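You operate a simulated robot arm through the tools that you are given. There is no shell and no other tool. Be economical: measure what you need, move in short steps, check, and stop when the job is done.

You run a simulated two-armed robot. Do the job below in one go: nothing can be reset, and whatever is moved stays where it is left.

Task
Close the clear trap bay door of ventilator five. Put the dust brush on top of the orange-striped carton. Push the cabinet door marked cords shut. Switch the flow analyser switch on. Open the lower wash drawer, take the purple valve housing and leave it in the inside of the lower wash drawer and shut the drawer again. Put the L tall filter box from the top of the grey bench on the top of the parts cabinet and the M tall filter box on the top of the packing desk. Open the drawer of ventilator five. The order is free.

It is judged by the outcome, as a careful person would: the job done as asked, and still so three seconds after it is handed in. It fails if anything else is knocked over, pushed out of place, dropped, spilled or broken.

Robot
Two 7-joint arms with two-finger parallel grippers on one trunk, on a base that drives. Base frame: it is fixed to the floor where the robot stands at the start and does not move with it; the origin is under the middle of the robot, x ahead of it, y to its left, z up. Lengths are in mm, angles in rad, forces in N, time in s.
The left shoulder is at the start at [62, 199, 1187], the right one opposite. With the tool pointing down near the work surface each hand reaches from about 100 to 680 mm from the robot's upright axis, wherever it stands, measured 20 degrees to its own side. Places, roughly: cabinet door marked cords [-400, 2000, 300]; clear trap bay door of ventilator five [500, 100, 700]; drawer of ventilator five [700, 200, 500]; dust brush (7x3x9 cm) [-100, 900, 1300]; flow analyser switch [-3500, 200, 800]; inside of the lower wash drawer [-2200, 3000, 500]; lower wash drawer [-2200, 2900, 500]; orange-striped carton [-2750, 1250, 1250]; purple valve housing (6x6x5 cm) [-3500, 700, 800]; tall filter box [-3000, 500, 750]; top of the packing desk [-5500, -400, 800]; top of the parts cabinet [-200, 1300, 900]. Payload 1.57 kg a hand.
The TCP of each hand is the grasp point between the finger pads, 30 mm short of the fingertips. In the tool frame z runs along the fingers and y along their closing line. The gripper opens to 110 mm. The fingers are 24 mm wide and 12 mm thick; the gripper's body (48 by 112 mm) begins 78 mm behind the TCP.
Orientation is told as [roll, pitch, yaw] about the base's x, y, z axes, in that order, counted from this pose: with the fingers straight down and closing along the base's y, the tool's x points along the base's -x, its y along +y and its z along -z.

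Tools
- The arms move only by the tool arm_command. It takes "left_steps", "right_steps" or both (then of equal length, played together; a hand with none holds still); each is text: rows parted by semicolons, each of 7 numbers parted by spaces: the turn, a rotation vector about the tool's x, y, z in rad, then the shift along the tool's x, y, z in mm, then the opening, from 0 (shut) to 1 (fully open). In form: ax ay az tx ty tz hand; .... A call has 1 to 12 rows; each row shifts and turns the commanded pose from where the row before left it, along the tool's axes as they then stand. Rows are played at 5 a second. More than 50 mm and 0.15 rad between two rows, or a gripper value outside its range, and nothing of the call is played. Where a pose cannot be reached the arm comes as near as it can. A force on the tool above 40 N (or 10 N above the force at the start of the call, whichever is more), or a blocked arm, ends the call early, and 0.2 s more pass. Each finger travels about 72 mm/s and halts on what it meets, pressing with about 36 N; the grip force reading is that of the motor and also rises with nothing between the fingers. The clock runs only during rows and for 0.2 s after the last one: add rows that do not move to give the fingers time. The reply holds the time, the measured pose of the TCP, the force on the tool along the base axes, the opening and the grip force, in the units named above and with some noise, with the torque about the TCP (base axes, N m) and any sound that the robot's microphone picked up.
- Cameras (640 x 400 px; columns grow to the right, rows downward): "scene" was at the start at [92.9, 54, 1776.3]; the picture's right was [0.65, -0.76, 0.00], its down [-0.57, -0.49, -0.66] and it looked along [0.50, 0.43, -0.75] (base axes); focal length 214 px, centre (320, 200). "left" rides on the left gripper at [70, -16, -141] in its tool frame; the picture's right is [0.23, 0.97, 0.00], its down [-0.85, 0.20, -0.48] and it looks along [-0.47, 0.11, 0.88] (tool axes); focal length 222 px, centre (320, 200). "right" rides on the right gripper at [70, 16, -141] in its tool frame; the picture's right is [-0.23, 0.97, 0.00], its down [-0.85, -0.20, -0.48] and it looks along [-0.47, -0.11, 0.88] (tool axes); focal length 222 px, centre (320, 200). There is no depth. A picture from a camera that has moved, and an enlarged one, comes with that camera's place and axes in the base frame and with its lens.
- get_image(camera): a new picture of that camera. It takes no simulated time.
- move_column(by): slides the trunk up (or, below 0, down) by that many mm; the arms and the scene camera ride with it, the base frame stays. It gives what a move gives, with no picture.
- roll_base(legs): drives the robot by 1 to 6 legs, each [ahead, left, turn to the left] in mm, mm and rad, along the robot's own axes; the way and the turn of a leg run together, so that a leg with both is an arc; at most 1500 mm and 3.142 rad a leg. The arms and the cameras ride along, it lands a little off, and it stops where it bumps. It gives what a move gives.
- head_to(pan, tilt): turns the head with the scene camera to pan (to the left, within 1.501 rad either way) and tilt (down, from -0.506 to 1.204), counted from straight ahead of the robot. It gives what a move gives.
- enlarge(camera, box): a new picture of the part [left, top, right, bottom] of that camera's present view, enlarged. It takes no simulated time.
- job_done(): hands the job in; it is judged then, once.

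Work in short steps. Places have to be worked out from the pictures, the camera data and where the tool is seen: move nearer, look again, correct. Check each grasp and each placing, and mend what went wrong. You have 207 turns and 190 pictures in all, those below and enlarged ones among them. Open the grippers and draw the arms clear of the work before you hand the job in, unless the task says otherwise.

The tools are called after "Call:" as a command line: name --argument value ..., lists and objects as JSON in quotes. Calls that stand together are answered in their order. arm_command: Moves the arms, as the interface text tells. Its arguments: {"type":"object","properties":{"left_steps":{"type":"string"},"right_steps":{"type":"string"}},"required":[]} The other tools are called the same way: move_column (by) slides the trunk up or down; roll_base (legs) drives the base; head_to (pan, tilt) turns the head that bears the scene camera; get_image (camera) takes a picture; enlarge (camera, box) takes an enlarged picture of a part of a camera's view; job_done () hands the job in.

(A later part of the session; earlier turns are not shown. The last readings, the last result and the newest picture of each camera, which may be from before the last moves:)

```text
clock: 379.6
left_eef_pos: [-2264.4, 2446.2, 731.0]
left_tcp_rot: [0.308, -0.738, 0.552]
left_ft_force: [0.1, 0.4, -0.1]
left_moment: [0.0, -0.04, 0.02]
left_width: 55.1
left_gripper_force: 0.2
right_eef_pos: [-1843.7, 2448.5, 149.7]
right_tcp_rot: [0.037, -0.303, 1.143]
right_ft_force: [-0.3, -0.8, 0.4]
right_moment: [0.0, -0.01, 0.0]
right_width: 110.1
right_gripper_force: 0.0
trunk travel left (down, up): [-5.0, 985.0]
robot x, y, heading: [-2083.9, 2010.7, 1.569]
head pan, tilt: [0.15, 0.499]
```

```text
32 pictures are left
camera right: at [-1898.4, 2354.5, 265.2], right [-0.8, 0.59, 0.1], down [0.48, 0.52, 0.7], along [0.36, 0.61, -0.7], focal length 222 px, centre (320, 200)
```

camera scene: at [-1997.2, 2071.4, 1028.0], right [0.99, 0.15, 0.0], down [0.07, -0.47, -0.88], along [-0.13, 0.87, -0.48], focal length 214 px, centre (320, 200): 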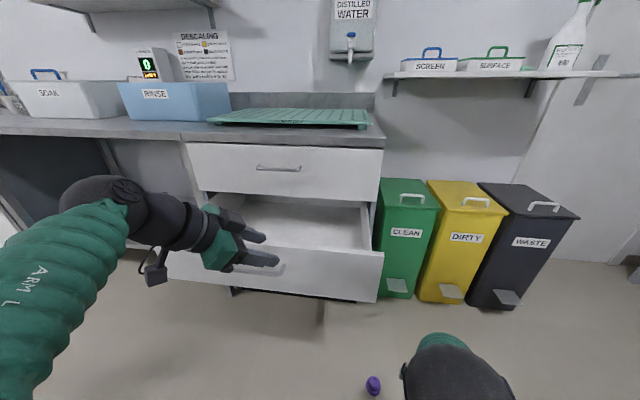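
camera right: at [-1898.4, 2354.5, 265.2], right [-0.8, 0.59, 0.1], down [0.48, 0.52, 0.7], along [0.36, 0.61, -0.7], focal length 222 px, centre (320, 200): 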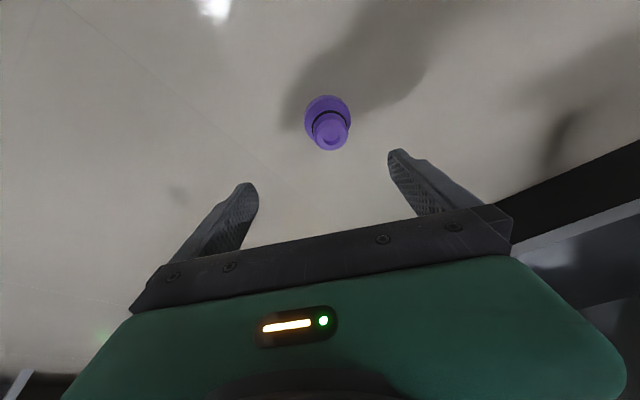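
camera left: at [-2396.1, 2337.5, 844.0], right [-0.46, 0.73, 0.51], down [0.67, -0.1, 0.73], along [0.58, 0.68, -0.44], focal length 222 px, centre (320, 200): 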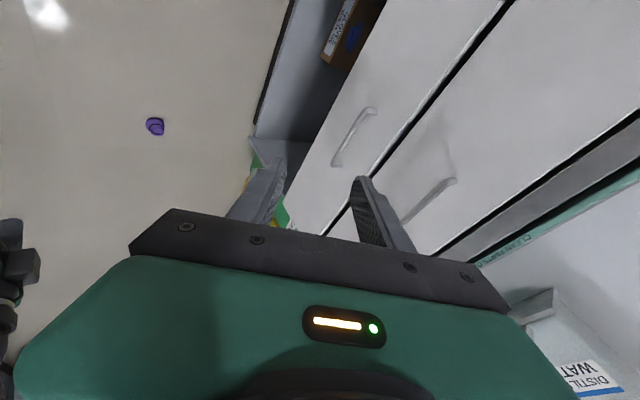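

Flange centre ≈(-1858,2471). Descend with correction and close on the flange.

Call:
arm_command --right_steps "0 0 0 9.1 5.8 36.5 1;0 0 0 9.1 5.8 36.5 1;0 0 0 9.1 5.8 35 1;0 0 0 0 0 0 1"

Call:
get_image --camera "right"

```text
clock: 380.6
left_eef_pos: [-2265.0, 2445.6, 731.1]
left_tcp_rot: [0.308, -0.738, 0.552]
left_ft_force: [-0.1, 0.2, -0.5]
left_moment: [0.01, 0.03, 0.02]
left_width: 55.0
left_gripper_force: 0.1
right_eef_pos: [-1860.3, 2463.4, 38.7]
right_tcp_rot: [0.035, -0.302, 1.141]
right_ft_force: [0.2, 0.1, -0.4]
right_moment: [-0.01, -0.02, -0.01]
right_width: 109.9
right_gripper_force: 0.0
trunk travel left (down, up): [-5.0, 985.0]
robot x, y, heading: [-2079.8, 2005.7, 1.568]
head pan, tilt: [0.15, 0.499]
```

```text
31 pictures are left
camera right: at [-1915.5, 2369.3, 153.8], right [-0.8, 0.59, 0.1], down [0.48, 0.53, 0.7], along [0.36, 0.61, -0.7], focal length 222 px, centre (320, 200)
```

right: 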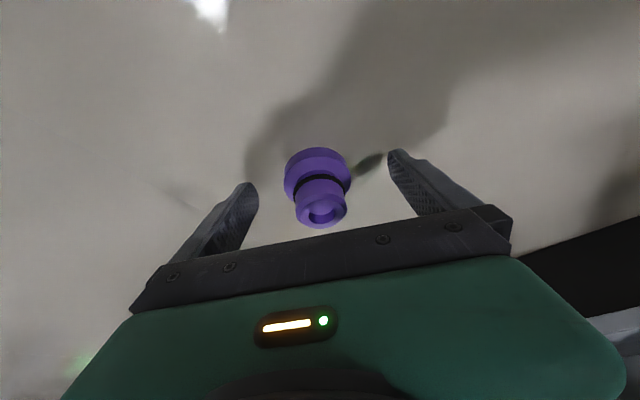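

Well centred. Close and lift a little.

Call:
arm_command --right_steps "0 0 0 0 0 0 0.7;0 0 0 0 0 0 0.4;0 0 0 0 0 0 0.1;0 0 0 0 0 0 0;0 0 0 0 0 0 0;0 0 0 0 0 0 0;0 0 0 -9 0 -28 0;0 0 0 0 0 -30 0"

Call:
get_image --camera "right"

```text
clock: 382.4
left_eef_pos: [-2265.2, 2445.9, 730.4]
left_tcp_rot: [0.307, -0.738, 0.552]
left_ft_force: [0.1, 0.1, 0.3]
left_moment: [-0.03, -0.01, -0.03]
left_width: 54.9
left_gripper_force: 0.1
right_eef_pos: [-1861.1, 2452.4, 99.3]
right_tcp_rot: [0.035, -0.302, 1.144]
right_ft_force: [-0.9, 0.4, -0.9]
right_moment: [-0.01, -0.03, -0.03]
right_width: 53.6
right_gripper_force: 35.7
trunk travel left (down, up): [-5.0, 985.0]
robot x, y, heading: [-2083.3, 2012.4, 1.569]
head pan, tilt: [0.15, 0.499]
```

```text
30 pictures are left
camera right: at [-1916.4, 2359.5, 213.5], right [-0.8, 0.59, 0.1], down [0.48, 0.53, 0.7], along [0.36, 0.61, -0.7], focal length 222 px, centre (320, 200)
```

right: 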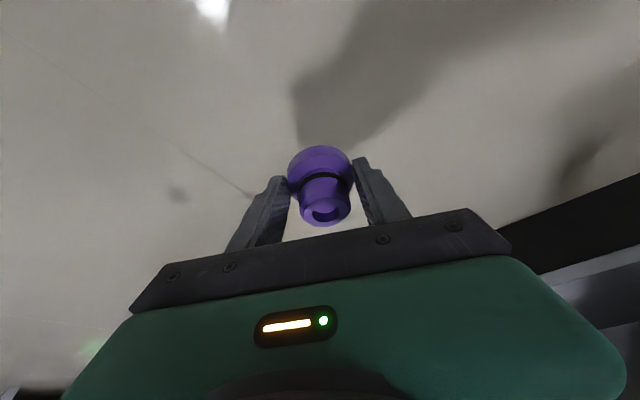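

Held by the flange (53.6 mm). Back off 90, raise, then move over the drawer.

Call:
roll_base --legs '[[-90, 0, 0]]'

Call:
move_column --by 400

Call:
move_column --by 240

Call:
roll_base --legs '[[0, 150, 0], [110, 0, 0], [110, 0, 0]]'

Call:
get_image --camera "right"

```text
clock: 383.5
left_eef_pos: [-2264.9, 2355.8, 729.6]
left_tcp_rot: [0.306, -0.738, 0.55]
left_ft_force: [0.5, -0.5, -0.1]
left_moment: [-0.01, -0.02, 0.01]
left_width: 55.0
left_gripper_force: 0.1
right_eef_pos: [-1861.7, 2364.2, 98.2]
right_tcp_rot: [0.036, -0.302, 1.142]
right_ft_force: [0.7, -0.3, -0.4]
right_moment: [-0.01, 0.02, -0.04]
right_width: 53.4
right_gripper_force: 35.9
trunk travel left (down, up): [-5.0, 985.0]
robot x, y, heading: [-2078.3, 1920.7, 1.565]
head pan, tilt: [0.15, 0.499]
```

```text
clock: 387.3
left_eef_pos: [-2263.7, 2356.9, 1130.3]
left_tcp_rot: [0.308, -0.738, 0.55]
left_ft_force: [-0.1, -0.2, 0.9]
left_moment: [0.03, -0.03, 0.0]
left_width: 55.3
left_gripper_force: 0.1
right_eef_pos: [-1861.2, 2363.5, 498.5]
right_tcp_rot: [0.038, -0.303, 1.141]
right_ft_force: [0.6, -0.2, -0.5]
right_moment: [0.04, -0.01, 0.03]
right_width: 53.0
right_gripper_force: 35.6
trunk travel left (down, up): [-405.0, 585.0]
robot x, y, heading: [-2085.6, 1918.5, 1.567]
head pan, tilt: [0.15, 0.499]
```

```text
clock: 389.8
left_eef_pos: [-2264.4, 2356.4, 1370.2]
left_tcp_rot: [0.307, -0.739, 0.55]
left_ft_force: [-0.4, 0.3, -0.1]
left_moment: [-0.01, 0.0, -0.04]
left_width: 55.1
left_gripper_force: 0.0
right_eef_pos: [-1861.3, 2364.9, 738.8]
right_tcp_rot: [0.035, -0.304, 1.141]
right_ft_force: [-0.5, 0.1, -1.4]
right_moment: [0.01, -0.01, 0.01]
right_width: 53.0
right_gripper_force: 36.4
trunk travel left (down, up): [-645.0, 345.0]
robot x, y, heading: [-2083.2, 1922.2, 1.566]
head pan, tilt: [0.15, 0.499]
```

```text
clock: 392.8
left_eef_pos: [-2405.8, 2576.9, 1370.8]
left_tcp_rot: [0.312, -0.735, 0.552]
left_ft_force: [1.4, 0.5, 0.7]
left_moment: [0.0, 0.01, 0.05]
left_width: 55.0
left_gripper_force: 0.1
right_eef_pos: [-2007.1, 2585.4, 737.2]
right_tcp_rot: [0.04, -0.302, 1.141]
right_ft_force: [0.6, -0.2, -0.5]
right_moment: [0.03, 0.05, 0.01]
right_width: 52.9
right_gripper_force: 36.4
trunk travel left (down, up): [-645.0, 345.0]
robot x, y, heading: [-2229.1, 2141.5, 1.569]
head pan, tilt: [0.15, 0.499]
```

```text
29 pictures are left
camera right: at [-2060.2, 2490.7, 852.6], right [-0.8, 0.59, 0.1], down [0.48, 0.53, 0.7], along [0.36, 0.61, -0.7], focal length 222 px, centre (320, 200)
```

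right: 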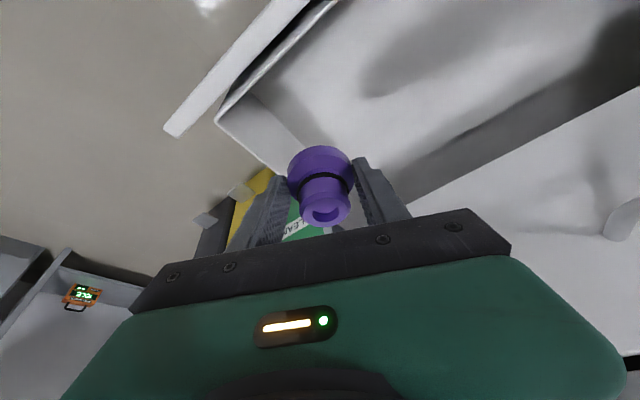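

Part is over the drawer but near its right wall; shift 90 mm left, then lower.

Call:
roll_base --legs '[[0, 90, 0]]'

Call:
move_column --by -150

Call:
get_image --camera "right"

```text
clock: 393.9
left_eef_pos: [-2468.9, 2575.6, 1374.2]
left_tcp_rot: [0.325, -0.719, 0.539]
left_ft_force: [-0.3, 0.0, 0.4]
left_moment: [-0.03, 0.01, 0.05]
left_width: 55.1
left_gripper_force: 0.1
right_eef_pos: [-2079.6, 2584.7, 734.8]
right_tcp_rot: [0.055, -0.293, 1.136]
right_ft_force: [-0.1, 0.1, -0.3]
right_moment: [0.01, 0.04, 0.01]
right_width: 52.9
right_gripper_force: 36.4
trunk travel left (down, up): [-645.0, 345.0]
robot x, y, heading: [-2316.3, 2138.9, 1.574]
head pan, tilt: [0.15, 0.499]
```

```text
clock: 395.6
left_eef_pos: [-2503.5, 2573.8, 1220.6]
left_tcp_rot: [0.309, -0.744, 0.551]
left_ft_force: [1.3, 0.2, -0.7]
left_moment: [0.01, -0.06, 0.0]
left_width: 55.1
left_gripper_force: 0.1
right_eef_pos: [-2096.2, 2583.5, 589.8]
right_tcp_rot: [0.034, -0.305, 1.141]
right_ft_force: [-0.3, -0.8, 0.7]
right_moment: [-0.01, -0.03, 0.02]
right_width: 53.0
right_gripper_force: 35.8
trunk travel left (down, up): [-495.0, 495.0]
robot x, y, heading: [-2312.6, 2140.7, 1.57]
head pan, tilt: [0.15, 0.499]
```

```text
28 pictures are left
camera right: at [-2152.4, 2489.9, 704.2], right [-0.8, 0.59, 0.1], down [0.48, 0.52, 0.71], along [0.37, 0.61, -0.7], focal length 222 px, centre (320, 200)
```

right: 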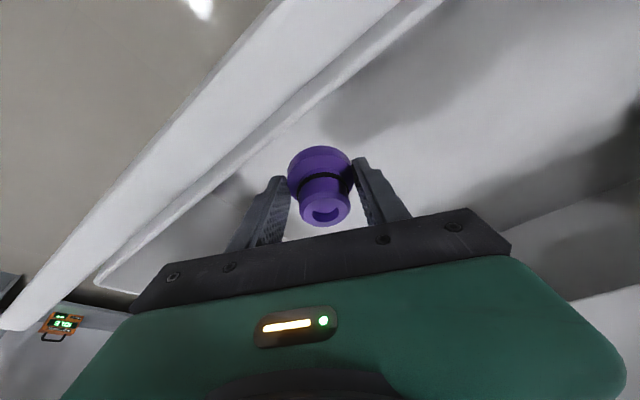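

Inside the drawer. Lower in small steps until contact.

Call:
move_column --by -22

Call:
arm_command --right_steps "0 0 0 1.5 0 5 0;0 0 0 1.5 0 5 0;0 0 0 1.5 0 5 0;0 0 0 1.5 0 5 0;0 0 0 1.5 0 5 0;0 0 0 1.5 0 5 0;0 0 0 1.5 0 5 0;0 0 0 1.5 0 5 0"

```text
clock: 396.3
left_eef_pos: [-2499.0, 2574.9, 1198.3]
left_tcp_rot: [0.311, -0.739, 0.547]
left_ft_force: [-0.4, -0.1, 0.0]
left_moment: [-0.01, 0.03, 0.03]
left_width: 54.9
left_gripper_force: 0.1
right_eef_pos: [-2094.8, 2584.3, 566.1]
right_tcp_rot: [0.035, -0.304, 1.141]
right_ft_force: [0.0, -1.2, -1.2]
right_moment: [-0.02, -0.01, -0.03]
right_width: 53.0
right_gripper_force: 36.1
trunk travel left (down, up): [-473.0, 517.0]
robot x, y, heading: [-2315.9, 2141.6, 1.572]
head pan, tilt: [0.15, 0.499]
```

```text
clock: 397.4
left_eef_pos: [-2503.0, 2571.9, 1200.9]
left_tcp_rot: [0.31, -0.743, 0.551]
left_ft_force: [-0.5, -0.1, -0.6]
left_moment: [-0.03, 0.0, 0.0]
left_width: 54.8
left_gripper_force: 0.0
right_eef_pos: [-2094.0, 2587.9, 549.2]
right_tcp_rot: [0.033, -0.315, 1.142]
right_ft_force: [-4.6, 0.0, 36.3]
right_moment: [-2.4, -1.4, -0.31]
right_width: 52.9
right_gripper_force: 35.8
trunk travel left (down, up): [-473.0, 517.0]
robot x, y, heading: [-2317.3, 2141.8, 1.571]
head pan, tilt: [0.15, 0.499]
stopped in row 5 (right hand): the force on the tool passed its limit at 49 N (the readings are from after the stop); the commanded pose is now the measured one
```

Contact at TCP z≈549. Relieve slightly, release, and rise clear.

Call:
arm_command --right_steps "0 0 0 0 0 -3 0;0 0 0 0 0 0 0.6;0 0 0 0 0 0 0.75;0 0 0 0 0 0 0.75"

Call:
move_column --by 190

Call:
get_image --camera "right"

```text
clock: 398.4
left_eef_pos: [-2501.6, 2573.8, 1199.4]
left_tcp_rot: [0.311, -0.742, 0.55]
left_ft_force: [-0.4, -0.2, -0.5]
left_moment: [-0.03, 0.01, -0.01]
left_width: 54.9
left_gripper_force: 0.1
right_eef_pos: [-2093.8, 2585.6, 549.9]
right_tcp_rot: [0.034, -0.31, 1.142]
right_ft_force: [-2.8, -0.8, 15.8]
right_moment: [-0.96, -0.68, -0.26]
right_width: 82.1
right_gripper_force: 0.1
trunk travel left (down, up): [-473.0, 517.0]
robot x, y, heading: [-2318.2, 2139.0, 1.572]
head pan, tilt: [0.15, 0.499]
```

```text
clock: 400.5
left_eef_pos: [-2497.8, 2575.1, 1389.1]
left_tcp_rot: [0.311, -0.74, 0.551]
left_ft_force: [0.8, 0.2, -0.3]
left_moment: [0.01, -0.01, 0.01]
left_width: 55.0
left_gripper_force: 0.0
right_eef_pos: [-2094.0, 2586.9, 737.3]
right_tcp_rot: [0.031, -0.309, 1.142]
right_ft_force: [-0.7, -1.1, 0.0]
right_moment: [0.0, -0.03, -0.02]
right_width: 82.4
right_gripper_force: 0.1
trunk travel left (down, up): [-663.0, 327.0]
robot x, y, heading: [-2314.8, 2140.6, 1.571]
head pan, tilt: [0.15, 0.499]
```

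```text
27 pictures are left
camera right: at [-2149.5, 2491.7, 853.0], right [-0.8, 0.59, 0.1], down [0.48, 0.52, 0.71], along [0.37, 0.61, -0.7], focal length 222 px, centre (320, 200)
```

right: 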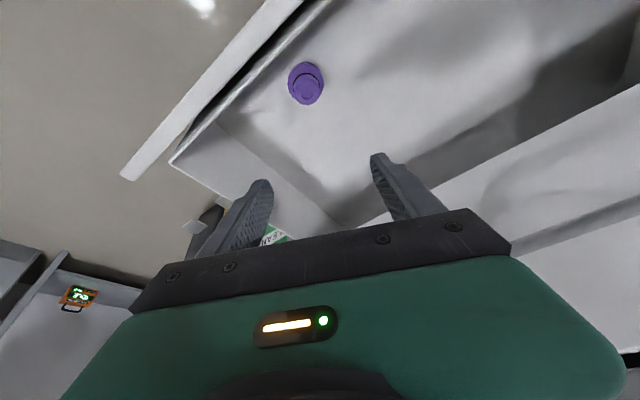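

The purple part stands in the drawer. Now I back off, close the fist, lower to the front panel's height and push the drawer shut with the base.

Call:
roll_base --legs '[[-200, 0, 0]]'

Call:
arm_command --right_steps "0 0 0 0 0 0 0.4;0 0 0 0 0 0 0;0 0 0 0 0 0 0;0 0 0 0 0 0 0"

Call:
move_column --by -140

Call:
roll_base --legs '[[110, 0, 0], [180, 0, 0]]'

Call:
get_image --camera "scene"

```text
clock: 402.1
left_eef_pos: [-2499.0, 2371.9, 1388.6]
left_tcp_rot: [0.309, -0.739, 0.553]
left_ft_force: [-0.8, -0.3, 0.7]
left_moment: [0.02, 0.02, -0.03]
left_width: 55.3
left_gripper_force: 0.0
right_eef_pos: [-2094.1, 2382.4, 738.4]
right_tcp_rot: [0.032, -0.308, 1.142]
right_ft_force: [0.7, 0.1, -0.7]
right_moment: [0.01, -0.01, -0.01]
right_width: 82.4
right_gripper_force: 0.1
trunk travel left (down, up): [-663.0, 327.0]
robot x, y, heading: [-2318.5, 1935.3, 1.57]
head pan, tilt: [0.15, 0.499]
```

```text
clock: 403.1
left_eef_pos: [-2499.2, 2368.1, 1390.3]
left_tcp_rot: [0.311, -0.742, 0.55]
left_ft_force: [1.1, 0.2, 0.2]
left_moment: [0.01, 0.02, 0.02]
left_width: 55.2
left_gripper_force: 0.0
right_eef_pos: [-2094.2, 2381.9, 739.5]
right_tcp_rot: [0.036, -0.307, 1.141]
right_ft_force: [-0.3, 0.0, -0.2]
right_moment: [0.0, -0.02, -0.01]
right_width: 0.0
right_gripper_force: 21.0
trunk travel left (down, up): [-663.0, 327.0]
robot x, y, heading: [-2315.0, 1933.7, 1.571]
head pan, tilt: [0.15, 0.499]
```

```text
clock: 404.8
left_eef_pos: [-2499.1, 2367.4, 1249.4]
left_tcp_rot: [0.312, -0.74, 0.549]
left_ft_force: [0.3, 0.6, 0.7]
left_moment: [-0.01, 0.01, -0.03]
left_width: 54.7
left_gripper_force: 0.1
right_eef_pos: [-2093.0, 2379.5, 599.2]
right_tcp_rot: [0.035, -0.31, 1.141]
right_ft_force: [0.2, 0.7, -0.1]
right_moment: [-0.03, 0.03, 0.02]
right_width: 0.0
right_gripper_force: 21.3
trunk travel left (down, up): [-523.0, 467.0]
robot x, y, heading: [-2314.3, 1935.7, 1.571]
head pan, tilt: [0.15, 0.499]
```

```text
clock: 407.1
left_eef_pos: [-2502.7, 2656.4, 1249.3]
left_tcp_rot: [0.31, -0.741, 0.553]
left_ft_force: [-0.4, 0.3, 0.0]
left_moment: [-0.02, 0.03, -0.02]
left_width: 55.0
left_gripper_force: 0.1
right_eef_pos: [-2096.6, 2671.1, 601.1]
right_tcp_rot: [0.035, -0.308, 1.147]
right_ft_force: [-0.1, 0.3, 0.4]
right_moment: [0.0, -0.06, 0.01]
right_width: 0.0
right_gripper_force: 21.5
trunk travel left (down, up): [-523.0, 467.0]
robot x, y, heading: [-2318.3, 2221.5, 1.576]
head pan, tilt: [0.15, 0.499]
```

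```text
26 pictures are left
camera scene: at [-2329.5, 2346.9, 1545.6], right [0.99, 0.15, 0.0], down [0.07, -0.47, -0.88], along [-0.14, 0.87, -0.48], focal length 214 px, centre (320, 200)
```

scene: 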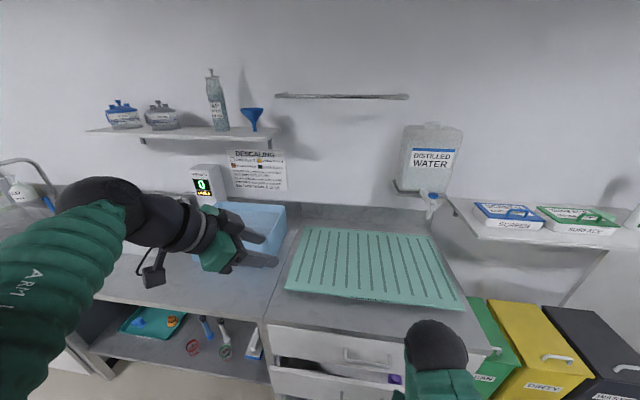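

Nearly shut. Push further in small legs, watching force.

Call:
roll_base --legs '[[25, 0, 0]]'

Call:
roll_base --legs '[[18, 0, 0]]'

```text
clock: 407.9
left_eef_pos: [-2501.6, 2677.2, 1251.5]
left_tcp_rot: [0.315, -0.742, 0.551]
left_ft_force: [-0.2, -0.3, 0.1]
left_moment: [-0.01, 0.0, 0.04]
left_width: 54.9
left_gripper_force: 0.1
right_eef_pos: [-2097.2, 2694.9, 600.6]
right_tcp_rot: [0.032, -0.313, 1.144]
right_ft_force: [-0.8, 0.4, 0.0]
right_moment: [0.02, 0.03, 0.01]
right_width: 0.1
right_gripper_force: 21.4
trunk travel left (down, up): [-523.0, 467.0]
robot x, y, heading: [-2319.3, 2249.5, 1.574]
head pan, tilt: [0.15, 0.499]
```

```text
clock: 408.7
left_eef_pos: [-2502.4, 2695.3, 1251.1]
left_tcp_rot: [0.316, -0.741, 0.551]
left_ft_force: [-0.2, 0.0, -0.2]
left_moment: [0.03, -0.04, -0.02]
left_width: 55.2
left_gripper_force: 0.0
right_eef_pos: [-2096.3, 2712.9, 601.2]
right_tcp_rot: [0.035, -0.313, 1.145]
right_ft_force: [-0.6, 0.2, -0.7]
right_moment: [0.02, 0.01, 0.03]
right_width: 0.0
right_gripper_force: 21.5
trunk travel left (down, up): [-523.0, 467.0]
robot x, y, heading: [-2317.7, 2268.4, 1.572]
head pan, tilt: [0.15, 0.499]
```

Call:
roll_base --legs '[[15, 0, 0]]'

Call:
roll_base --legs '[[10, 0, 0]]'

Call:
get_image --camera "right"

```text
clock: 409.6
left_eef_pos: [-2502.7, 2711.9, 1250.4]
left_tcp_rot: [0.312, -0.741, 0.554]
left_ft_force: [0.5, 0.1, -0.2]
left_moment: [-0.03, -0.05, 0.0]
left_width: 54.9
left_gripper_force: 0.0
right_eef_pos: [-2095.4, 2720.4, 597.7]
right_tcp_rot: [0.027, -0.295, 1.146]
right_ft_force: [0.1, -1.0, -0.5]
right_moment: [0.06, 0.02, -0.05]
right_width: 0.0
right_gripper_force: 21.5
trunk travel left (down, up): [-523.0, 467.0]
robot x, y, heading: [-2320.5, 2283.8, 1.574]
head pan, tilt: [0.15, 0.499]
stopped in leg 1: the robot was blocked; the commanded pose is now the measured one
```

```text
clock: 410.5
left_eef_pos: [-2501.7, 2721.1, 1250.4]
left_tcp_rot: [0.313, -0.74, 0.552]
left_ft_force: [0.2, 0.1, -0.1]
left_moment: [-0.01, -0.01, -0.03]
left_width: 54.9
left_gripper_force: 0.0
right_eef_pos: [-2095.0, 2717.8, 595.3]
right_tcp_rot: [0.014, -0.274, 1.149]
right_ft_force: [0.6, -6.6, 0.1]
right_moment: [0.54, 0.12, 0.0]
right_width: 0.0
right_gripper_force: 21.2
trunk travel left (down, up): [-523.0, 467.0]
robot x, y, heading: [-2319.9, 2289.3, 1.576]
head pan, tilt: [0.15, 0.499]
stopped in leg 1: the robot was blocked; the commanded pose is now the measured one
```

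```text
25 pictures are left
camera right: at [-2151.3, 2627.2, 712.6], right [-0.8, 0.6, 0.07], down [0.47, 0.55, 0.69], along [0.37, 0.59, -0.72], focal length 222 px, centre (320, 200)
```

right: 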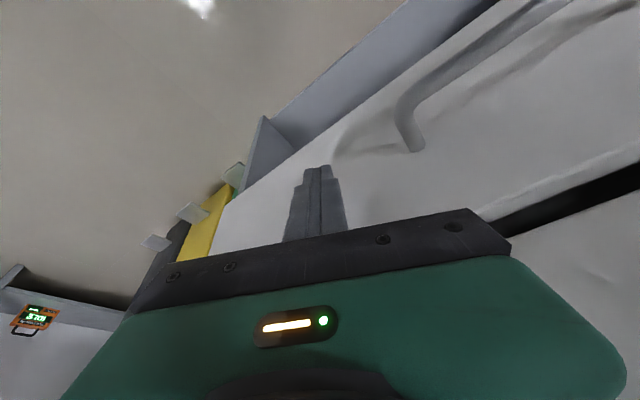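

The drawer is shut (base blocked, gap as before). Now the cords door: I back off, turn to +x and drive toward it, then look.

Call:
roll_base --legs '[[-260, 0, 0], [0, 0, -1.57], [1000, -100, 0]]'

Call:
move_column --by -250

Call:
head_to --pan 0.05 --tilt 0.6

Call:
get_image --camera "scene"

```text
clock: 420.9
left_eef_pos: [-873.8, 2161.4, 1250.4]
left_tcp_rot: [0.313, -0.74, -0.991]
left_ft_force: [0.0, 0.2, 0.9]
left_moment: [0.03, -0.01, 0.01]
left_width: 54.9
left_gripper_force: 0.0
right_eef_pos: [-865.9, 1756.1, 595.7]
right_tcp_rot: [0.015, -0.275, -0.395]
right_ft_force: [0.2, 0.5, 0.2]
right_moment: [0.01, -0.01, 0.01]
right_width: 0.0
right_gripper_force: 20.8
trunk travel left (down, up): [-523.0, 467.0]
robot x, y, heading: [-1297.5, 1967.4, 0.031]
head pan, tilt: [0.15, 0.499]
```

```text
clock: 423.5
left_eef_pos: [-874.8, 2161.5, 1001.2]
left_tcp_rot: [0.313, -0.741, -0.994]
left_ft_force: [-0.4, 0.9, -1.2]
left_moment: [0.01, 0.01, 0.01]
left_width: 55.4
left_gripper_force: 0.1
right_eef_pos: [-867.3, 1755.0, 345.5]
right_tcp_rot: [0.017, -0.277, -0.396]
right_ft_force: [0.9, -0.4, 0.2]
right_moment: [0.0, 0.01, 0.01]
right_width: 0.0
right_gripper_force: 21.2
trunk travel left (down, up): [-273.0, 717.0]
robot x, y, heading: [-1299.6, 1967.3, 0.03]
head pan, tilt: [0.15, 0.499]
```

```text
clock: 424.2
left_eef_pos: [-874.6, 2161.4, 999.7]
left_tcp_rot: [0.316, -0.742, -0.992]
left_ft_force: [-0.3, -0.6, 0.6]
left_moment: [0.0, 0.0, 0.02]
left_width: 54.9
left_gripper_force: 0.1
right_eef_pos: [-867.3, 1754.7, 345.4]
right_tcp_rot: [0.018, -0.278, -0.397]
right_ft_force: [0.4, -0.2, -0.5]
right_moment: [0.04, 0.01, 0.0]
right_width: 0.0
right_gripper_force: 22.0
trunk travel left (down, up): [-273.0, 717.0]
robot x, y, heading: [-1303.7, 1961.9, 0.03]
head pan, tilt: [0.051, 0.6]
```

```text
24 pictures are left
camera scene: at [-1178.1, 1973.6, 1286.5], right [0.08, -1.0, 0.0], down [-0.56, -0.05, -0.82], along [0.82, 0.07, -0.57], focal length 214 px, centre (320, 200)
```

scene: 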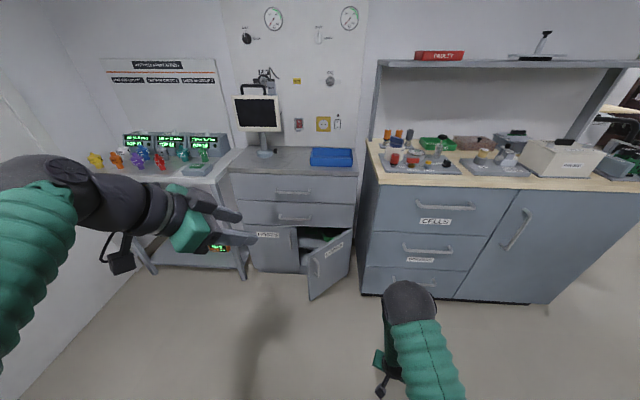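

The CORDS leaf is hinged at its right (≈(-230,1849)), free edge ≈(-464,2093); pushing its outer face toward +x shuts it. I extend the right fist forward, raise the left arm out of the way.

Call:
arm_command --right_steps "0 0 0 -32 14.5 14.3 0;0 0 0 -32 14.5 14.3 0;0 0 0 -32 14.5 14.3 0;0 0 0 -32 14.5 14.3 0;0 0 0 0 0 0 0;0 0 0 0 0 0 0" --left_steps "0 0 0 -19 -5 -38 0.5;0 0 0 -19 -5 -38 0.5;0 0 0 -19 -5 -38 0.5;0 0 0 -19 -5 -38 0.5;0 0 0 -19 -5 -38 0.5;0 0 0 -19 -5 -38 0.5"

```text
clock: 425.6
left_eef_pos: [-969.0, 2158.5, 1199.2]
left_tcp_rot: [0.312, -0.739, -0.991]
left_ft_force: [0.0, 0.3, 0.1]
left_moment: [-0.01, -0.02, 0.02]
left_width: 55.1
left_gripper_force: 0.1
left hand out of reach, approached as far as the arm can: row 1, 6
right_eef_pos: [-716.6, 1755.2, 325.8]
right_tcp_rot: [0.016, -0.278, -0.396]
right_ft_force: [1.0, -0.1, 0.1]
right_moment: [-0.02, 0.02, -0.03]
right_width: 0.2
right_gripper_force: 20.8
trunk travel left (down, up): [-273.0, 717.0]
robot x, y, heading: [-1303.2, 1965.2, 0.036]
head pan, tilt: [0.051, 0.6]
```

Now drive: left 255, ahead 215, then diagonal to push the leaf closed.

Call:
roll_base --legs '[[0, 255, 0], [205, 0, 0], [120, 60, 0]]'

Call:
get_image --camera "scene"

```text
clock: 429.0
left_eef_pos: [-761.3, 2417.4, 1200.8]
left_tcp_rot: [0.323, -0.738, -0.993]
left_ft_force: [0.9, -0.4, -0.2]
left_moment: [0.04, 0.02, -0.01]
left_width: 54.9
left_gripper_force: 0.0
right_eef_pos: [-508.9, 2025.8, 323.5]
right_tcp_rot: [0.018, -0.259, -0.383]
right_ft_force: [0.8, 0.5, 0.4]
right_moment: [0.0, -0.01, -0.03]
right_width: 0.0
right_gripper_force: 20.9
trunk travel left (down, up): [-273.0, 717.0]
robot x, y, heading: [-1088.3, 2227.6, 0.029]
head pan, tilt: [0.051, 0.6]
stopped in leg 3: the force on the tool passed its limit at 53 N (the readings are from after the stop); the commanded pose is now the measured one
```

```text
23 pictures are left
camera scene: at [-965.0, 2234.1, 1286.2], right [0.08, -1.0, 0.0], down [-0.57, -0.05, -0.82], along [0.82, 0.07, -0.57], focal length 214 px, centre (320, 200)
```

scene: 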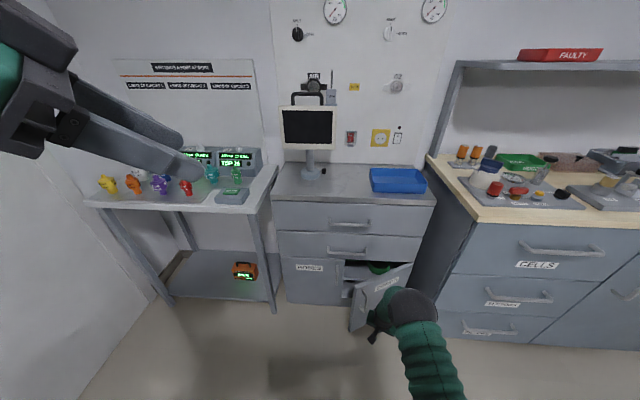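

Contact with the leaf. I continue in short, gentler legs.

Call:
roll_base --legs '[[25, 20, 0], [25, 20, 0], [25, 15, 0]]'

Call:
get_image --camera "right"

```text
clock: 430.7
left_eef_pos: [-687.8, 2475.7, 1201.2]
left_tcp_rot: [0.321, -0.738, -0.994]
left_ft_force: [0.5, 0.7, 0.3]
left_moment: [0.0, 0.01, -0.02]
left_width: 54.9
left_gripper_force: 0.0
right_eef_pos: [-437.8, 2082.9, 322.1]
right_tcp_rot: [0.018, -0.258, -0.384]
right_ft_force: [0.6, 0.3, -1.0]
right_moment: [0.04, 0.01, -0.02]
right_width: 0.0
right_gripper_force: 21.3
trunk travel left (down, up): [-273.0, 717.0]
robot x, y, heading: [-1011.5, 2287.2, 0.034]
head pan, tilt: [0.051, 0.6]
```

```text
22 pictures are left
camera right: at [-527.6, 2135.0, 441.0], right [0.56, 0.82, 0.07], down [0.58, -0.46, 0.68], along [0.59, -0.34, -0.73], focal length 222 px, centre (320, 200)
```

right: 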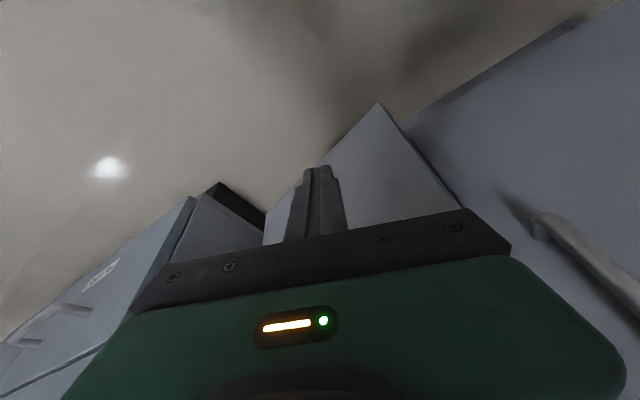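

Leaf is ~22° from closed. Keep pushing +x.

Call:
roll_base --legs '[[50, 8, 0], [50, 8, 0], [25, 0, 0]]'

Call:
roll_base --legs '[[20, 0, 0], [15, 0, 0], [15, 0, 0]]'

Call:
get_image --camera "scene"

```text
clock: 432.2
left_eef_pos: [-608.1, 2488.5, 1199.8]
left_tcp_rot: [0.323, -0.74, -0.997]
left_ft_force: [-0.3, -0.2, 0.0]
left_moment: [0.0, 0.03, 0.01]
left_width: 54.8
left_gripper_force: 0.0
right_eef_pos: [-360.5, 2098.7, 320.1]
right_tcp_rot: [0.012, -0.246, -0.38]
right_ft_force: [-0.6, 0.0, -0.8]
right_moment: [0.02, 0.0, 0.02]
right_width: 0.0
right_gripper_force: 21.8
trunk travel left (down, up): [-273.0, 717.0]
robot x, y, heading: [-930.6, 2300.2, 0.033]
head pan, tilt: [0.051, 0.6]
stopped in leg 2: the force on the tool passed its limit at 94 N (the readings are from after the stop); the commanded pose is now the measured one
```

```text
clock: 433.0
left_eef_pos: [-601.0, 2492.5, 1202.5]
left_tcp_rot: [0.325, -0.742, -0.997]
left_ft_force: [-0.6, 0.5, -0.1]
left_moment: [-0.01, -0.01, 0.02]
left_width: 55.0
left_gripper_force: 0.1
right_eef_pos: [-359.7, 2100.3, 318.6]
right_tcp_rot: [0.001, -0.228, -0.37]
right_ft_force: [0.7, 0.8, 0.5]
right_moment: [0.01, 0.02, 0.0]
right_width: 0.1
right_gripper_force: 21.2
trunk travel left (down, up): [-273.0, 717.0]
robot x, y, heading: [-921.1, 2306.9, 0.031]
head pan, tilt: [0.051, 0.6]
stopped in leg 1: the force on the tool passed its limit at 62 N (the readings are from after the stop); the commanded pose is now the measured one
```

```text
21 pictures are left
camera scene: at [-801.4, 2310.2, 1286.4], right [0.08, -1.0, 0.0], down [-0.56, -0.05, -0.82], along [0.82, 0.07, -0.57], focal length 214 px, centre (320, 200)
```

scene: 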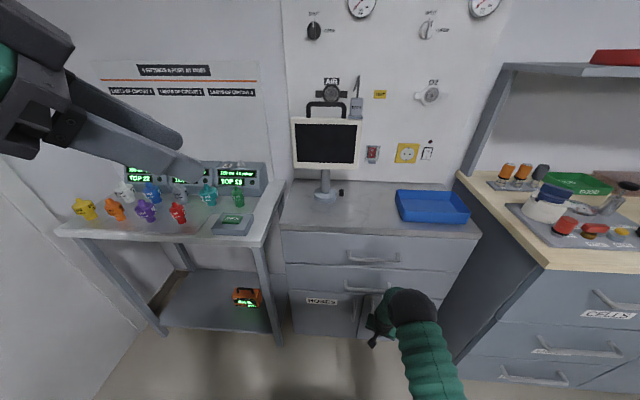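

The push is now firmly resisted – apparently shut. I back off and check.

Call:
roll_base --legs '[[-350, 0, 0]]'

Call:
get_image --camera "scene"

```text
clock: 435.3
left_eef_pos: [-950.8, 2479.8, 1203.2]
left_tcp_rot: [0.326, -0.741, -1.003]
left_ft_force: [0.0, 0.5, -0.2]
left_moment: [0.0, -0.01, 0.01]
left_width: 55.0
left_gripper_force: 0.1
right_eef_pos: [-711.8, 2086.2, 318.4]
right_tcp_rot: [0.002, -0.228, -0.375]
right_ft_force: [-0.1, 0.0, 0.2]
right_moment: [-0.01, 0.0, 0.02]
right_width: 0.0
right_gripper_force: 21.1
trunk travel left (down, up): [-273.0, 717.0]
robot x, y, heading: [-1273.7, 2290.3, 0.032]
head pan, tilt: [0.051, 0.6]
```

```text
20 pictures are left
camera scene: at [-1152.1, 2298.8, 1286.5], right [0.08, -1.0, 0.0], down [-0.56, -0.04, -0.82], along [0.82, 0.06, -0.57], focal length 214 px, centre (320, 200)
```

scene: 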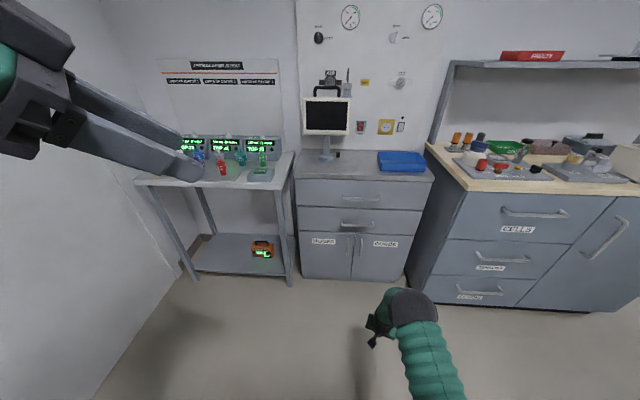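

CORDS door is shut. Next, filter boxes from the +x side of the bench: raise the trunk, turn to -x, and drive to about (-2050,690) to read the labels.

Call:
move_column --by 400

Call:
move_column --by 300

Call:
roll_base --legs '[[0, 0, 1.56], [0, 0, 1.55], [0, 800, 0], [0, 800, 0], [750, 0, 0]]'

Call:
head_to --pan 0.0 --tilt 0.6

Call:
get_image --camera "scene"

```text
clock: 439.1
left_eef_pos: [-949.4, 2479.6, 1602.4]
left_tcp_rot: [0.327, -0.742, -1.003]
left_ft_force: [0.3, 0.1, 0.2]
left_moment: [-0.02, -0.02, 0.01]
left_width: 54.9
left_gripper_force: 0.1
right_eef_pos: [-710.6, 2086.6, 718.5]
right_tcp_rot: [0.002, -0.229, -0.376]
right_ft_force: [0.4, 0.0, -0.3]
right_moment: [-0.04, -0.02, -0.01]
right_width: 0.1
right_gripper_force: 21.3
trunk travel left (down, up): [-673.0, 317.0]
robot x, y, heading: [-1275.5, 2290.7, 0.026]
head pan, tilt: [0.051, 0.6]
```

```text
clock: 442.1
left_eef_pos: [-949.0, 2479.5, 1901.4]
left_tcp_rot: [0.325, -0.741, -1.005]
left_ft_force: [-0.1, -0.1, -0.3]
left_moment: [0.02, -0.02, 0.01]
left_width: 54.9
left_gripper_force: 0.1
right_eef_pos: [-710.7, 2086.7, 1019.6]
right_tcp_rot: [0.002, -0.23, -0.376]
right_ft_force: [0.1, 0.0, -0.2]
right_moment: [0.0, 0.0, 0.01]
right_width: 0.0
right_gripper_force: 21.5
trunk travel left (down, up): [-973.0, 17.0]
robot x, y, heading: [-1270.2, 2288.9, 0.024]
head pan, tilt: [0.051, 0.6]
```

```text
clock: 461.5
left_eef_pos: [-2294.7, 486.0, 1902.6]
left_tcp_rot: [0.329, -0.742, 2.136]
left_ft_force: [0.1, -0.1, 0.2]
left_moment: [-0.02, 0.0, 0.03]
left_width: 55.1
left_gripper_force: 0.1
right_eef_pos: [-2535.6, 877.7, 1019.6]
right_tcp_rot: [0.003, -0.231, 2.768]
right_ft_force: [-0.3, -1.3, 0.2]
right_moment: [-0.01, -0.03, 0.02]
right_width: 0.1
right_gripper_force: 21.5
trunk travel left (down, up): [-973.0, 17.0]
robot x, y, heading: [-1973.6, 675.6, -3.117]
head pan, tilt: [0.051, 0.6]
```

```text
clock: 462.2
left_eef_pos: [-2294.9, 481.7, 1902.8]
left_tcp_rot: [0.328, -0.744, 2.137]
left_ft_force: [0.2, 0.0, 0.5]
left_moment: [0.02, 0.0, -0.01]
left_width: 54.8
left_gripper_force: 0.1
right_eef_pos: [-2536.4, 874.9, 1019.2]
right_tcp_rot: [0.0, -0.229, 2.764]
right_ft_force: [0.7, -0.2, 0.8]
right_moment: [0.02, -0.02, 0.01]
right_width: 0.0
right_gripper_force: 21.6
trunk travel left (down, up): [-973.0, 17.0]
robot x, y, heading: [-1974.0, 670.9, -3.117]
head pan, tilt: [0.0, 0.6]
```

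```text
19 pictures are left
camera scene: at [-2095.3, 667.6, 1986.5], right [-0.03, 1.0, 0.0], down [0.57, 0.02, -0.82], along [-0.82, -0.02, -0.57], focal length 214 px, centre (320, 200)
```

scene: 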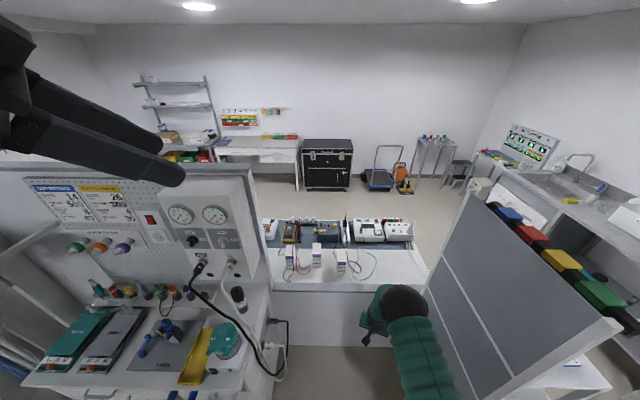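

Call:
enlarge --camera "scene" --box '[265, 225, 375, 290]'

```text
5.82 times, centred on (320, 258) of scene
camera zoom: at [-2095.3, 667.6, 1986.5], right [-0.03, 1.0, 0.0], down [0.57, 0.02, -0.82], along [-0.82, -0.02, -0.57], focal length 1248 px, centre (320, -134)
```

zoom: 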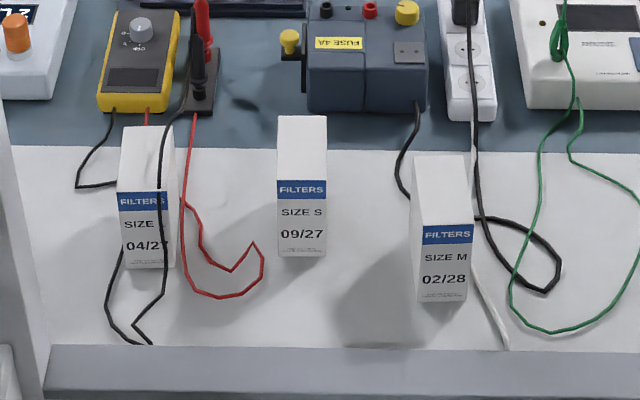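

M is the right-hand box (≈(-3040,789), top z≈875), L the left one (≈(-3073,443)), labelled 04/27. I try to square up the right hand (level, aligned with the boxes).

Call:
arm_command --right_steps "0 0.077 -0.126 0 0 0 0.5;0 0.077 -0.126 0 0 0 1;0 0.077 -0.126 0 0 0 1;0 0 0 0 0 0 1"

```text
clock: 463.2
left_eef_pos: [-2295.7, 483.2, 1903.7]
left_tcp_rot: [0.328, -0.743, 2.138]
left_ft_force: [-0.6, 0.3, -0.7]
left_moment: [-0.01, 0.02, 0.01]
left_width: 55.1
left_gripper_force: 0.1
right_eef_pos: [-2537.4, 877.2, 1019.0]
right_tcp_rot: [-0.041, 0.013, -3.139]
right_ft_force: [0.9, -0.3, 0.1]
right_moment: [0.03, -0.03, 0.01]
right_width: 109.9
right_gripper_force: 0.1
trunk travel left (down, up): [-973.0, 17.0]
robot x, y, heading: [-1977.3, 672.7, -3.113]
head pan, tilt: [0.0, 0.6]
```

The right hand is now level and square. I drive so it comes over the L box: ahead 535, then turn left 0.67.

Call:
roll_base --legs '[[300, 0, 0], [235, 12, 0], [0, 0, 0.671]]'

Call:
arm_command --right_steps "0 0 0.135 0 0 0 1;0 0 0.135 0 0 0 1;0 0 0.135 0 0 0 1;0 0 0.135 0 0 0 1;0 0 0.135 0 0 0 1;0 0 0 0 0 0 1"

Call:
get_image --camera "right"

```text
clock: 468.3
left_eef_pos: [-2644.9, 346.5, 1906.5]
left_tcp_rot: [0.335, -0.744, 2.776]
left_ft_force: [-0.1, 0.4, 0.9]
left_moment: [0.02, -0.06, 0.02]
left_width: 55.1
left_gripper_force: 0.1
right_eef_pos: [-3073.5, 512.2, 1022.1]
right_tcp_rot: [-0.038, 0.006, -2.498]
right_ft_force: [0.0, 1.0, 0.7]
right_moment: [-0.11, -0.02, -0.01]
right_width: 110.0
right_gripper_force: 0.1
trunk travel left (down, up): [-973.0, 17.0]
robot x, y, heading: [-2506.0, 684.2, -2.472]
head pan, tilt: [0.0, 0.6]
```

```text
clock: 469.7
left_eef_pos: [-2640.9, 337.6, 1902.5]
left_tcp_rot: [0.326, -0.748, 2.781]
left_ft_force: [-0.4, 0.8, 0.0]
left_moment: [0.03, 0.0, 0.03]
left_width: 55.4
left_gripper_force: 0.1
right_eef_pos: [-3070.9, 506.6, 1019.4]
right_tcp_rot: [-0.043, -0.021, 3.108]
right_ft_force: [-0.6, -0.1, 0.5]
right_moment: [0.02, 0.02, 0.0]
right_width: 110.1
right_gripper_force: 0.1
trunk travel left (down, up): [-973.0, 17.0]
robot x, y, heading: [-2502.3, 684.6, -2.473]
head pan, tilt: [0.0, 0.6]
```

```text
17 pictures are left
camera right: at [-2998.5, 483.0, 1159.8], right [-0.26, -0.97, -0.04], down [-0.84, 0.21, 0.5], along [-0.48, 0.16, -0.86], focal length 222 px, centre (320, 200)
```

right: 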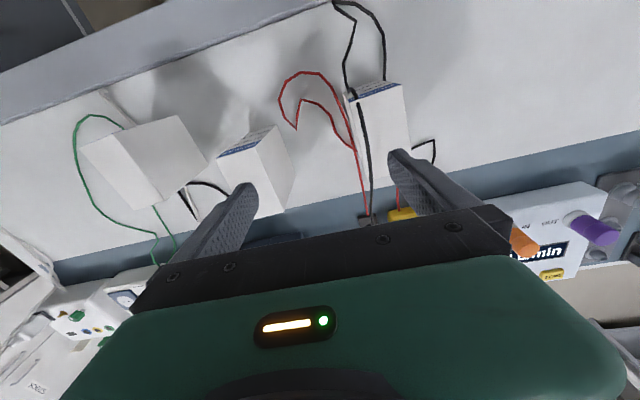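

L box top centre ≈(-3072,432). I move over it and descend partly.

Call:
arm_command --right_steps "0.02 0 0.03 0 37 0 1;0.02 0 0 0 37 0 1;0 0 0 0 0 40 1;0 0 0 0 0 40 1;0 0 0 0 0 30 1;0 0 0 0 0 0 1"

Call:
get_image --camera "right"

```text
clock: 471.1
left_eef_pos: [-2641.6, 335.3, 1902.8]
left_tcp_rot: [0.325, -0.749, 2.782]
left_ft_force: [-0.1, 0.7, 0.3]
left_moment: [0.0, 0.0, -0.04]
left_width: 55.3
left_gripper_force: 0.1
right_eef_pos: [-3058.4, 449.3, 914.0]
right_tcp_rot: [-0.083, -0.021, 3.081]
right_ft_force: [-0.3, -0.1, 0.0]
right_moment: [0.04, 0.0, 0.01]
right_width: 109.9
right_gripper_force: 0.1
right hand out of reach, approached as far as the arm can: row 4, 5
trunk travel left (down, up): [-973.0, 17.0]
robot x, y, heading: [-2507.2, 684.5, -2.469]
head pan, tilt: [0.0, 0.6]
```

```text
16 pictures are left
camera right: at [-2987.3, 417.5, 1052.1], right [-0.29, -0.95, -0.07], down [-0.83, 0.21, 0.51], along [-0.47, 0.21, -0.86], focal length 222 px, centre (320, 200)
```

right: 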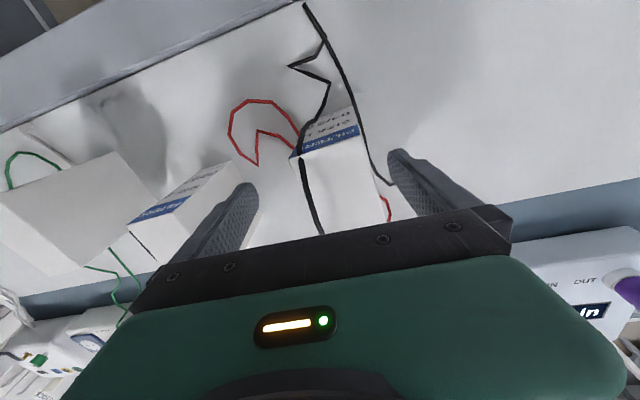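

Correct 16/10 mm and lower with the trunk.

Call:
arm_command --right_steps "-0.05 0 0 -14 9 0 1;0 0 0 0 0 0 1"

Call:
move_column --by -68

Call:
get_image --camera "right"

```text
clock: 471.7
left_eef_pos: [-2641.3, 335.2, 1902.3]
left_tcp_rot: [0.327, -0.749, 2.778]
left_ft_force: [-0.1, 0.8, 0.7]
left_moment: [0.0, -0.03, -0.02]
left_width: 55.1
left_gripper_force: 0.0
right_eef_pos: [-3068.8, 443.7, 914.5]
right_tcp_rot: [-0.032, -0.023, 3.079]
right_ft_force: [0.4, 0.6, -0.3]
right_moment: [0.02, -0.02, -0.02]
right_width: 110.0
right_gripper_force: 0.0
right hand out of reach, approached as far as the arm can: row 1
trunk travel left (down, up): [-973.0, 17.0]
robot x, y, heading: [-2504.2, 685.1, -2.47]
head pan, tilt: [0.0, 0.6]
```

```text
clock: 472.8
left_eef_pos: [-2642.4, 336.5, 1835.4]
left_tcp_rot: [0.327, -0.748, 2.78]
left_ft_force: [0.3, 0.7, 0.1]
left_moment: [0.02, 0.02, 0.03]
left_width: 55.2
left_gripper_force: 0.1
right_eef_pos: [-3069.6, 442.9, 848.8]
right_tcp_rot: [-0.03, -0.022, 3.08]
right_ft_force: [-0.2, -0.6, -0.4]
right_moment: [0.0, 0.01, -0.02]
right_width: 109.9
right_gripper_force: 0.2
trunk travel left (down, up): [-905.0, 85.0]
robot x, y, heading: [-2509.2, 680.9, -2.471]
head pan, tilt: [0.0, 0.6]
```

```text
15 pictures are left
camera right: at [-2998.7, 418.4, 987.2], right [-0.29, -0.96, -0.03], down [-0.83, 0.24, 0.5], along [-0.47, 0.16, -0.86], focal length 222 px, centre (320, 200)
```

right: 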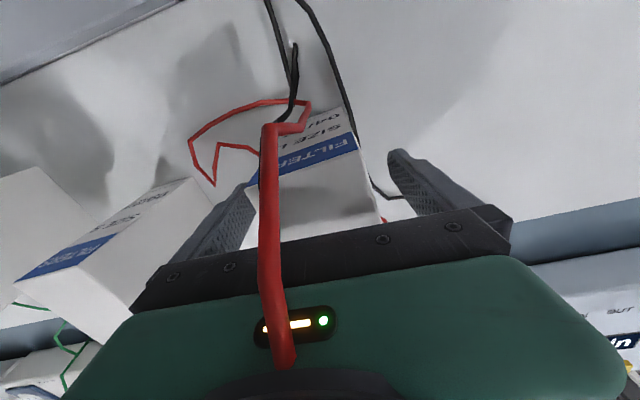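

"SIZE L" confirmed, box between the fingers. Close and lift with the trunk.

Call:
arm_command --right_steps "0 0 0 0 0 0 0.7;0 0 0 0 0 0 0.4;0 0 0 0 0 0 0.2;0 0 0 0 0 0 0;0 0 0 0 0 0 0;0 0 0 0 0 0 0"

Call:
move_column --by 80

Call:
arm_command --right_steps "0 0 0 0 0 -35 0;0 0 0 0 0 -40 0;0 0 0 0 0 -40 0;0 0 0 0 0 0 0"

Call:
get_image --camera "right"

```text
clock: 474.2
left_eef_pos: [-2642.6, 335.6, 1833.8]
left_tcp_rot: [0.326, -0.749, 2.781]
left_ft_force: [0.1, -0.2, -0.7]
left_moment: [0.03, 0.0, 0.02]
left_width: 54.9
left_gripper_force: 0.0
right_eef_pos: [-3071.1, 444.7, 846.7]
right_tcp_rot: [-0.03, -0.022, 3.08]
right_ft_force: [-0.1, 0.2, 1.7]
right_moment: [-0.13, 0.04, 0.02]
right_width: 59.2
right_gripper_force: 35.9
trunk travel left (down, up): [-905.0, 85.0]
robot x, y, heading: [-2504.1, 684.6, -2.465]
head pan, tilt: [0.0, 0.6]
```

```text
clock: 475.4
left_eef_pos: [-2642.9, 334.7, 1914.6]
left_tcp_rot: [0.326, -0.748, 2.781]
left_ft_force: [0.1, 0.0, 0.8]
left_moment: [0.02, 0.0, 0.01]
left_width: 54.7
left_gripper_force: 0.0
right_eef_pos: [-3071.5, 443.1, 927.8]
right_tcp_rot: [-0.032, -0.021, 3.08]
right_ft_force: [0.2, 0.6, -1.5]
right_moment: [-0.03, -0.03, 0.03]
right_width: 58.9
right_gripper_force: 35.1
trunk travel left (down, up): [-985.0, 5.0]
robot x, y, heading: [-2500.9, 685.7, -2.467]
head pan, tilt: [0.0, 0.6]
```

```text
clock: 476.4
left_eef_pos: [-2641.6, 335.6, 1914.2]
left_tcp_rot: [0.326, -0.749, 2.783]
left_ft_force: [-1.5, -0.1, 0.3]
left_moment: [0.02, 0.01, 0.0]
left_width: 55.1
left_gripper_force: 0.2
right_eef_pos: [-3100.0, 411.2, 1023.0]
right_tcp_rot: [-0.035, -0.017, 3.081]
right_ft_force: [-1.1, -0.9, -2.6]
right_moment: [0.01, -0.02, 0.03]
right_width: 58.4
right_gripper_force: 36.0
right hand out of reach, approached as far as the arm can: row 1, 2, 3
trunk travel left (down, up): [-985.0, 5.0]
robot x, y, heading: [-2502.9, 681.6, -2.472]
head pan, tilt: [0.0, 0.6]
```

```text
14 pictures are left
camera right: at [-3028.2, 386.1, 1163.1], right [-0.29, -0.96, -0.03], down [-0.83, 0.23, 0.5], along [-0.47, 0.17, -0.87], focal length 222 px, centre (320, 200)
```

right: 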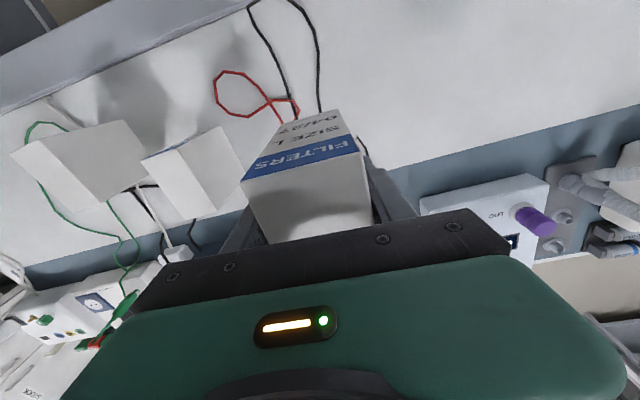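

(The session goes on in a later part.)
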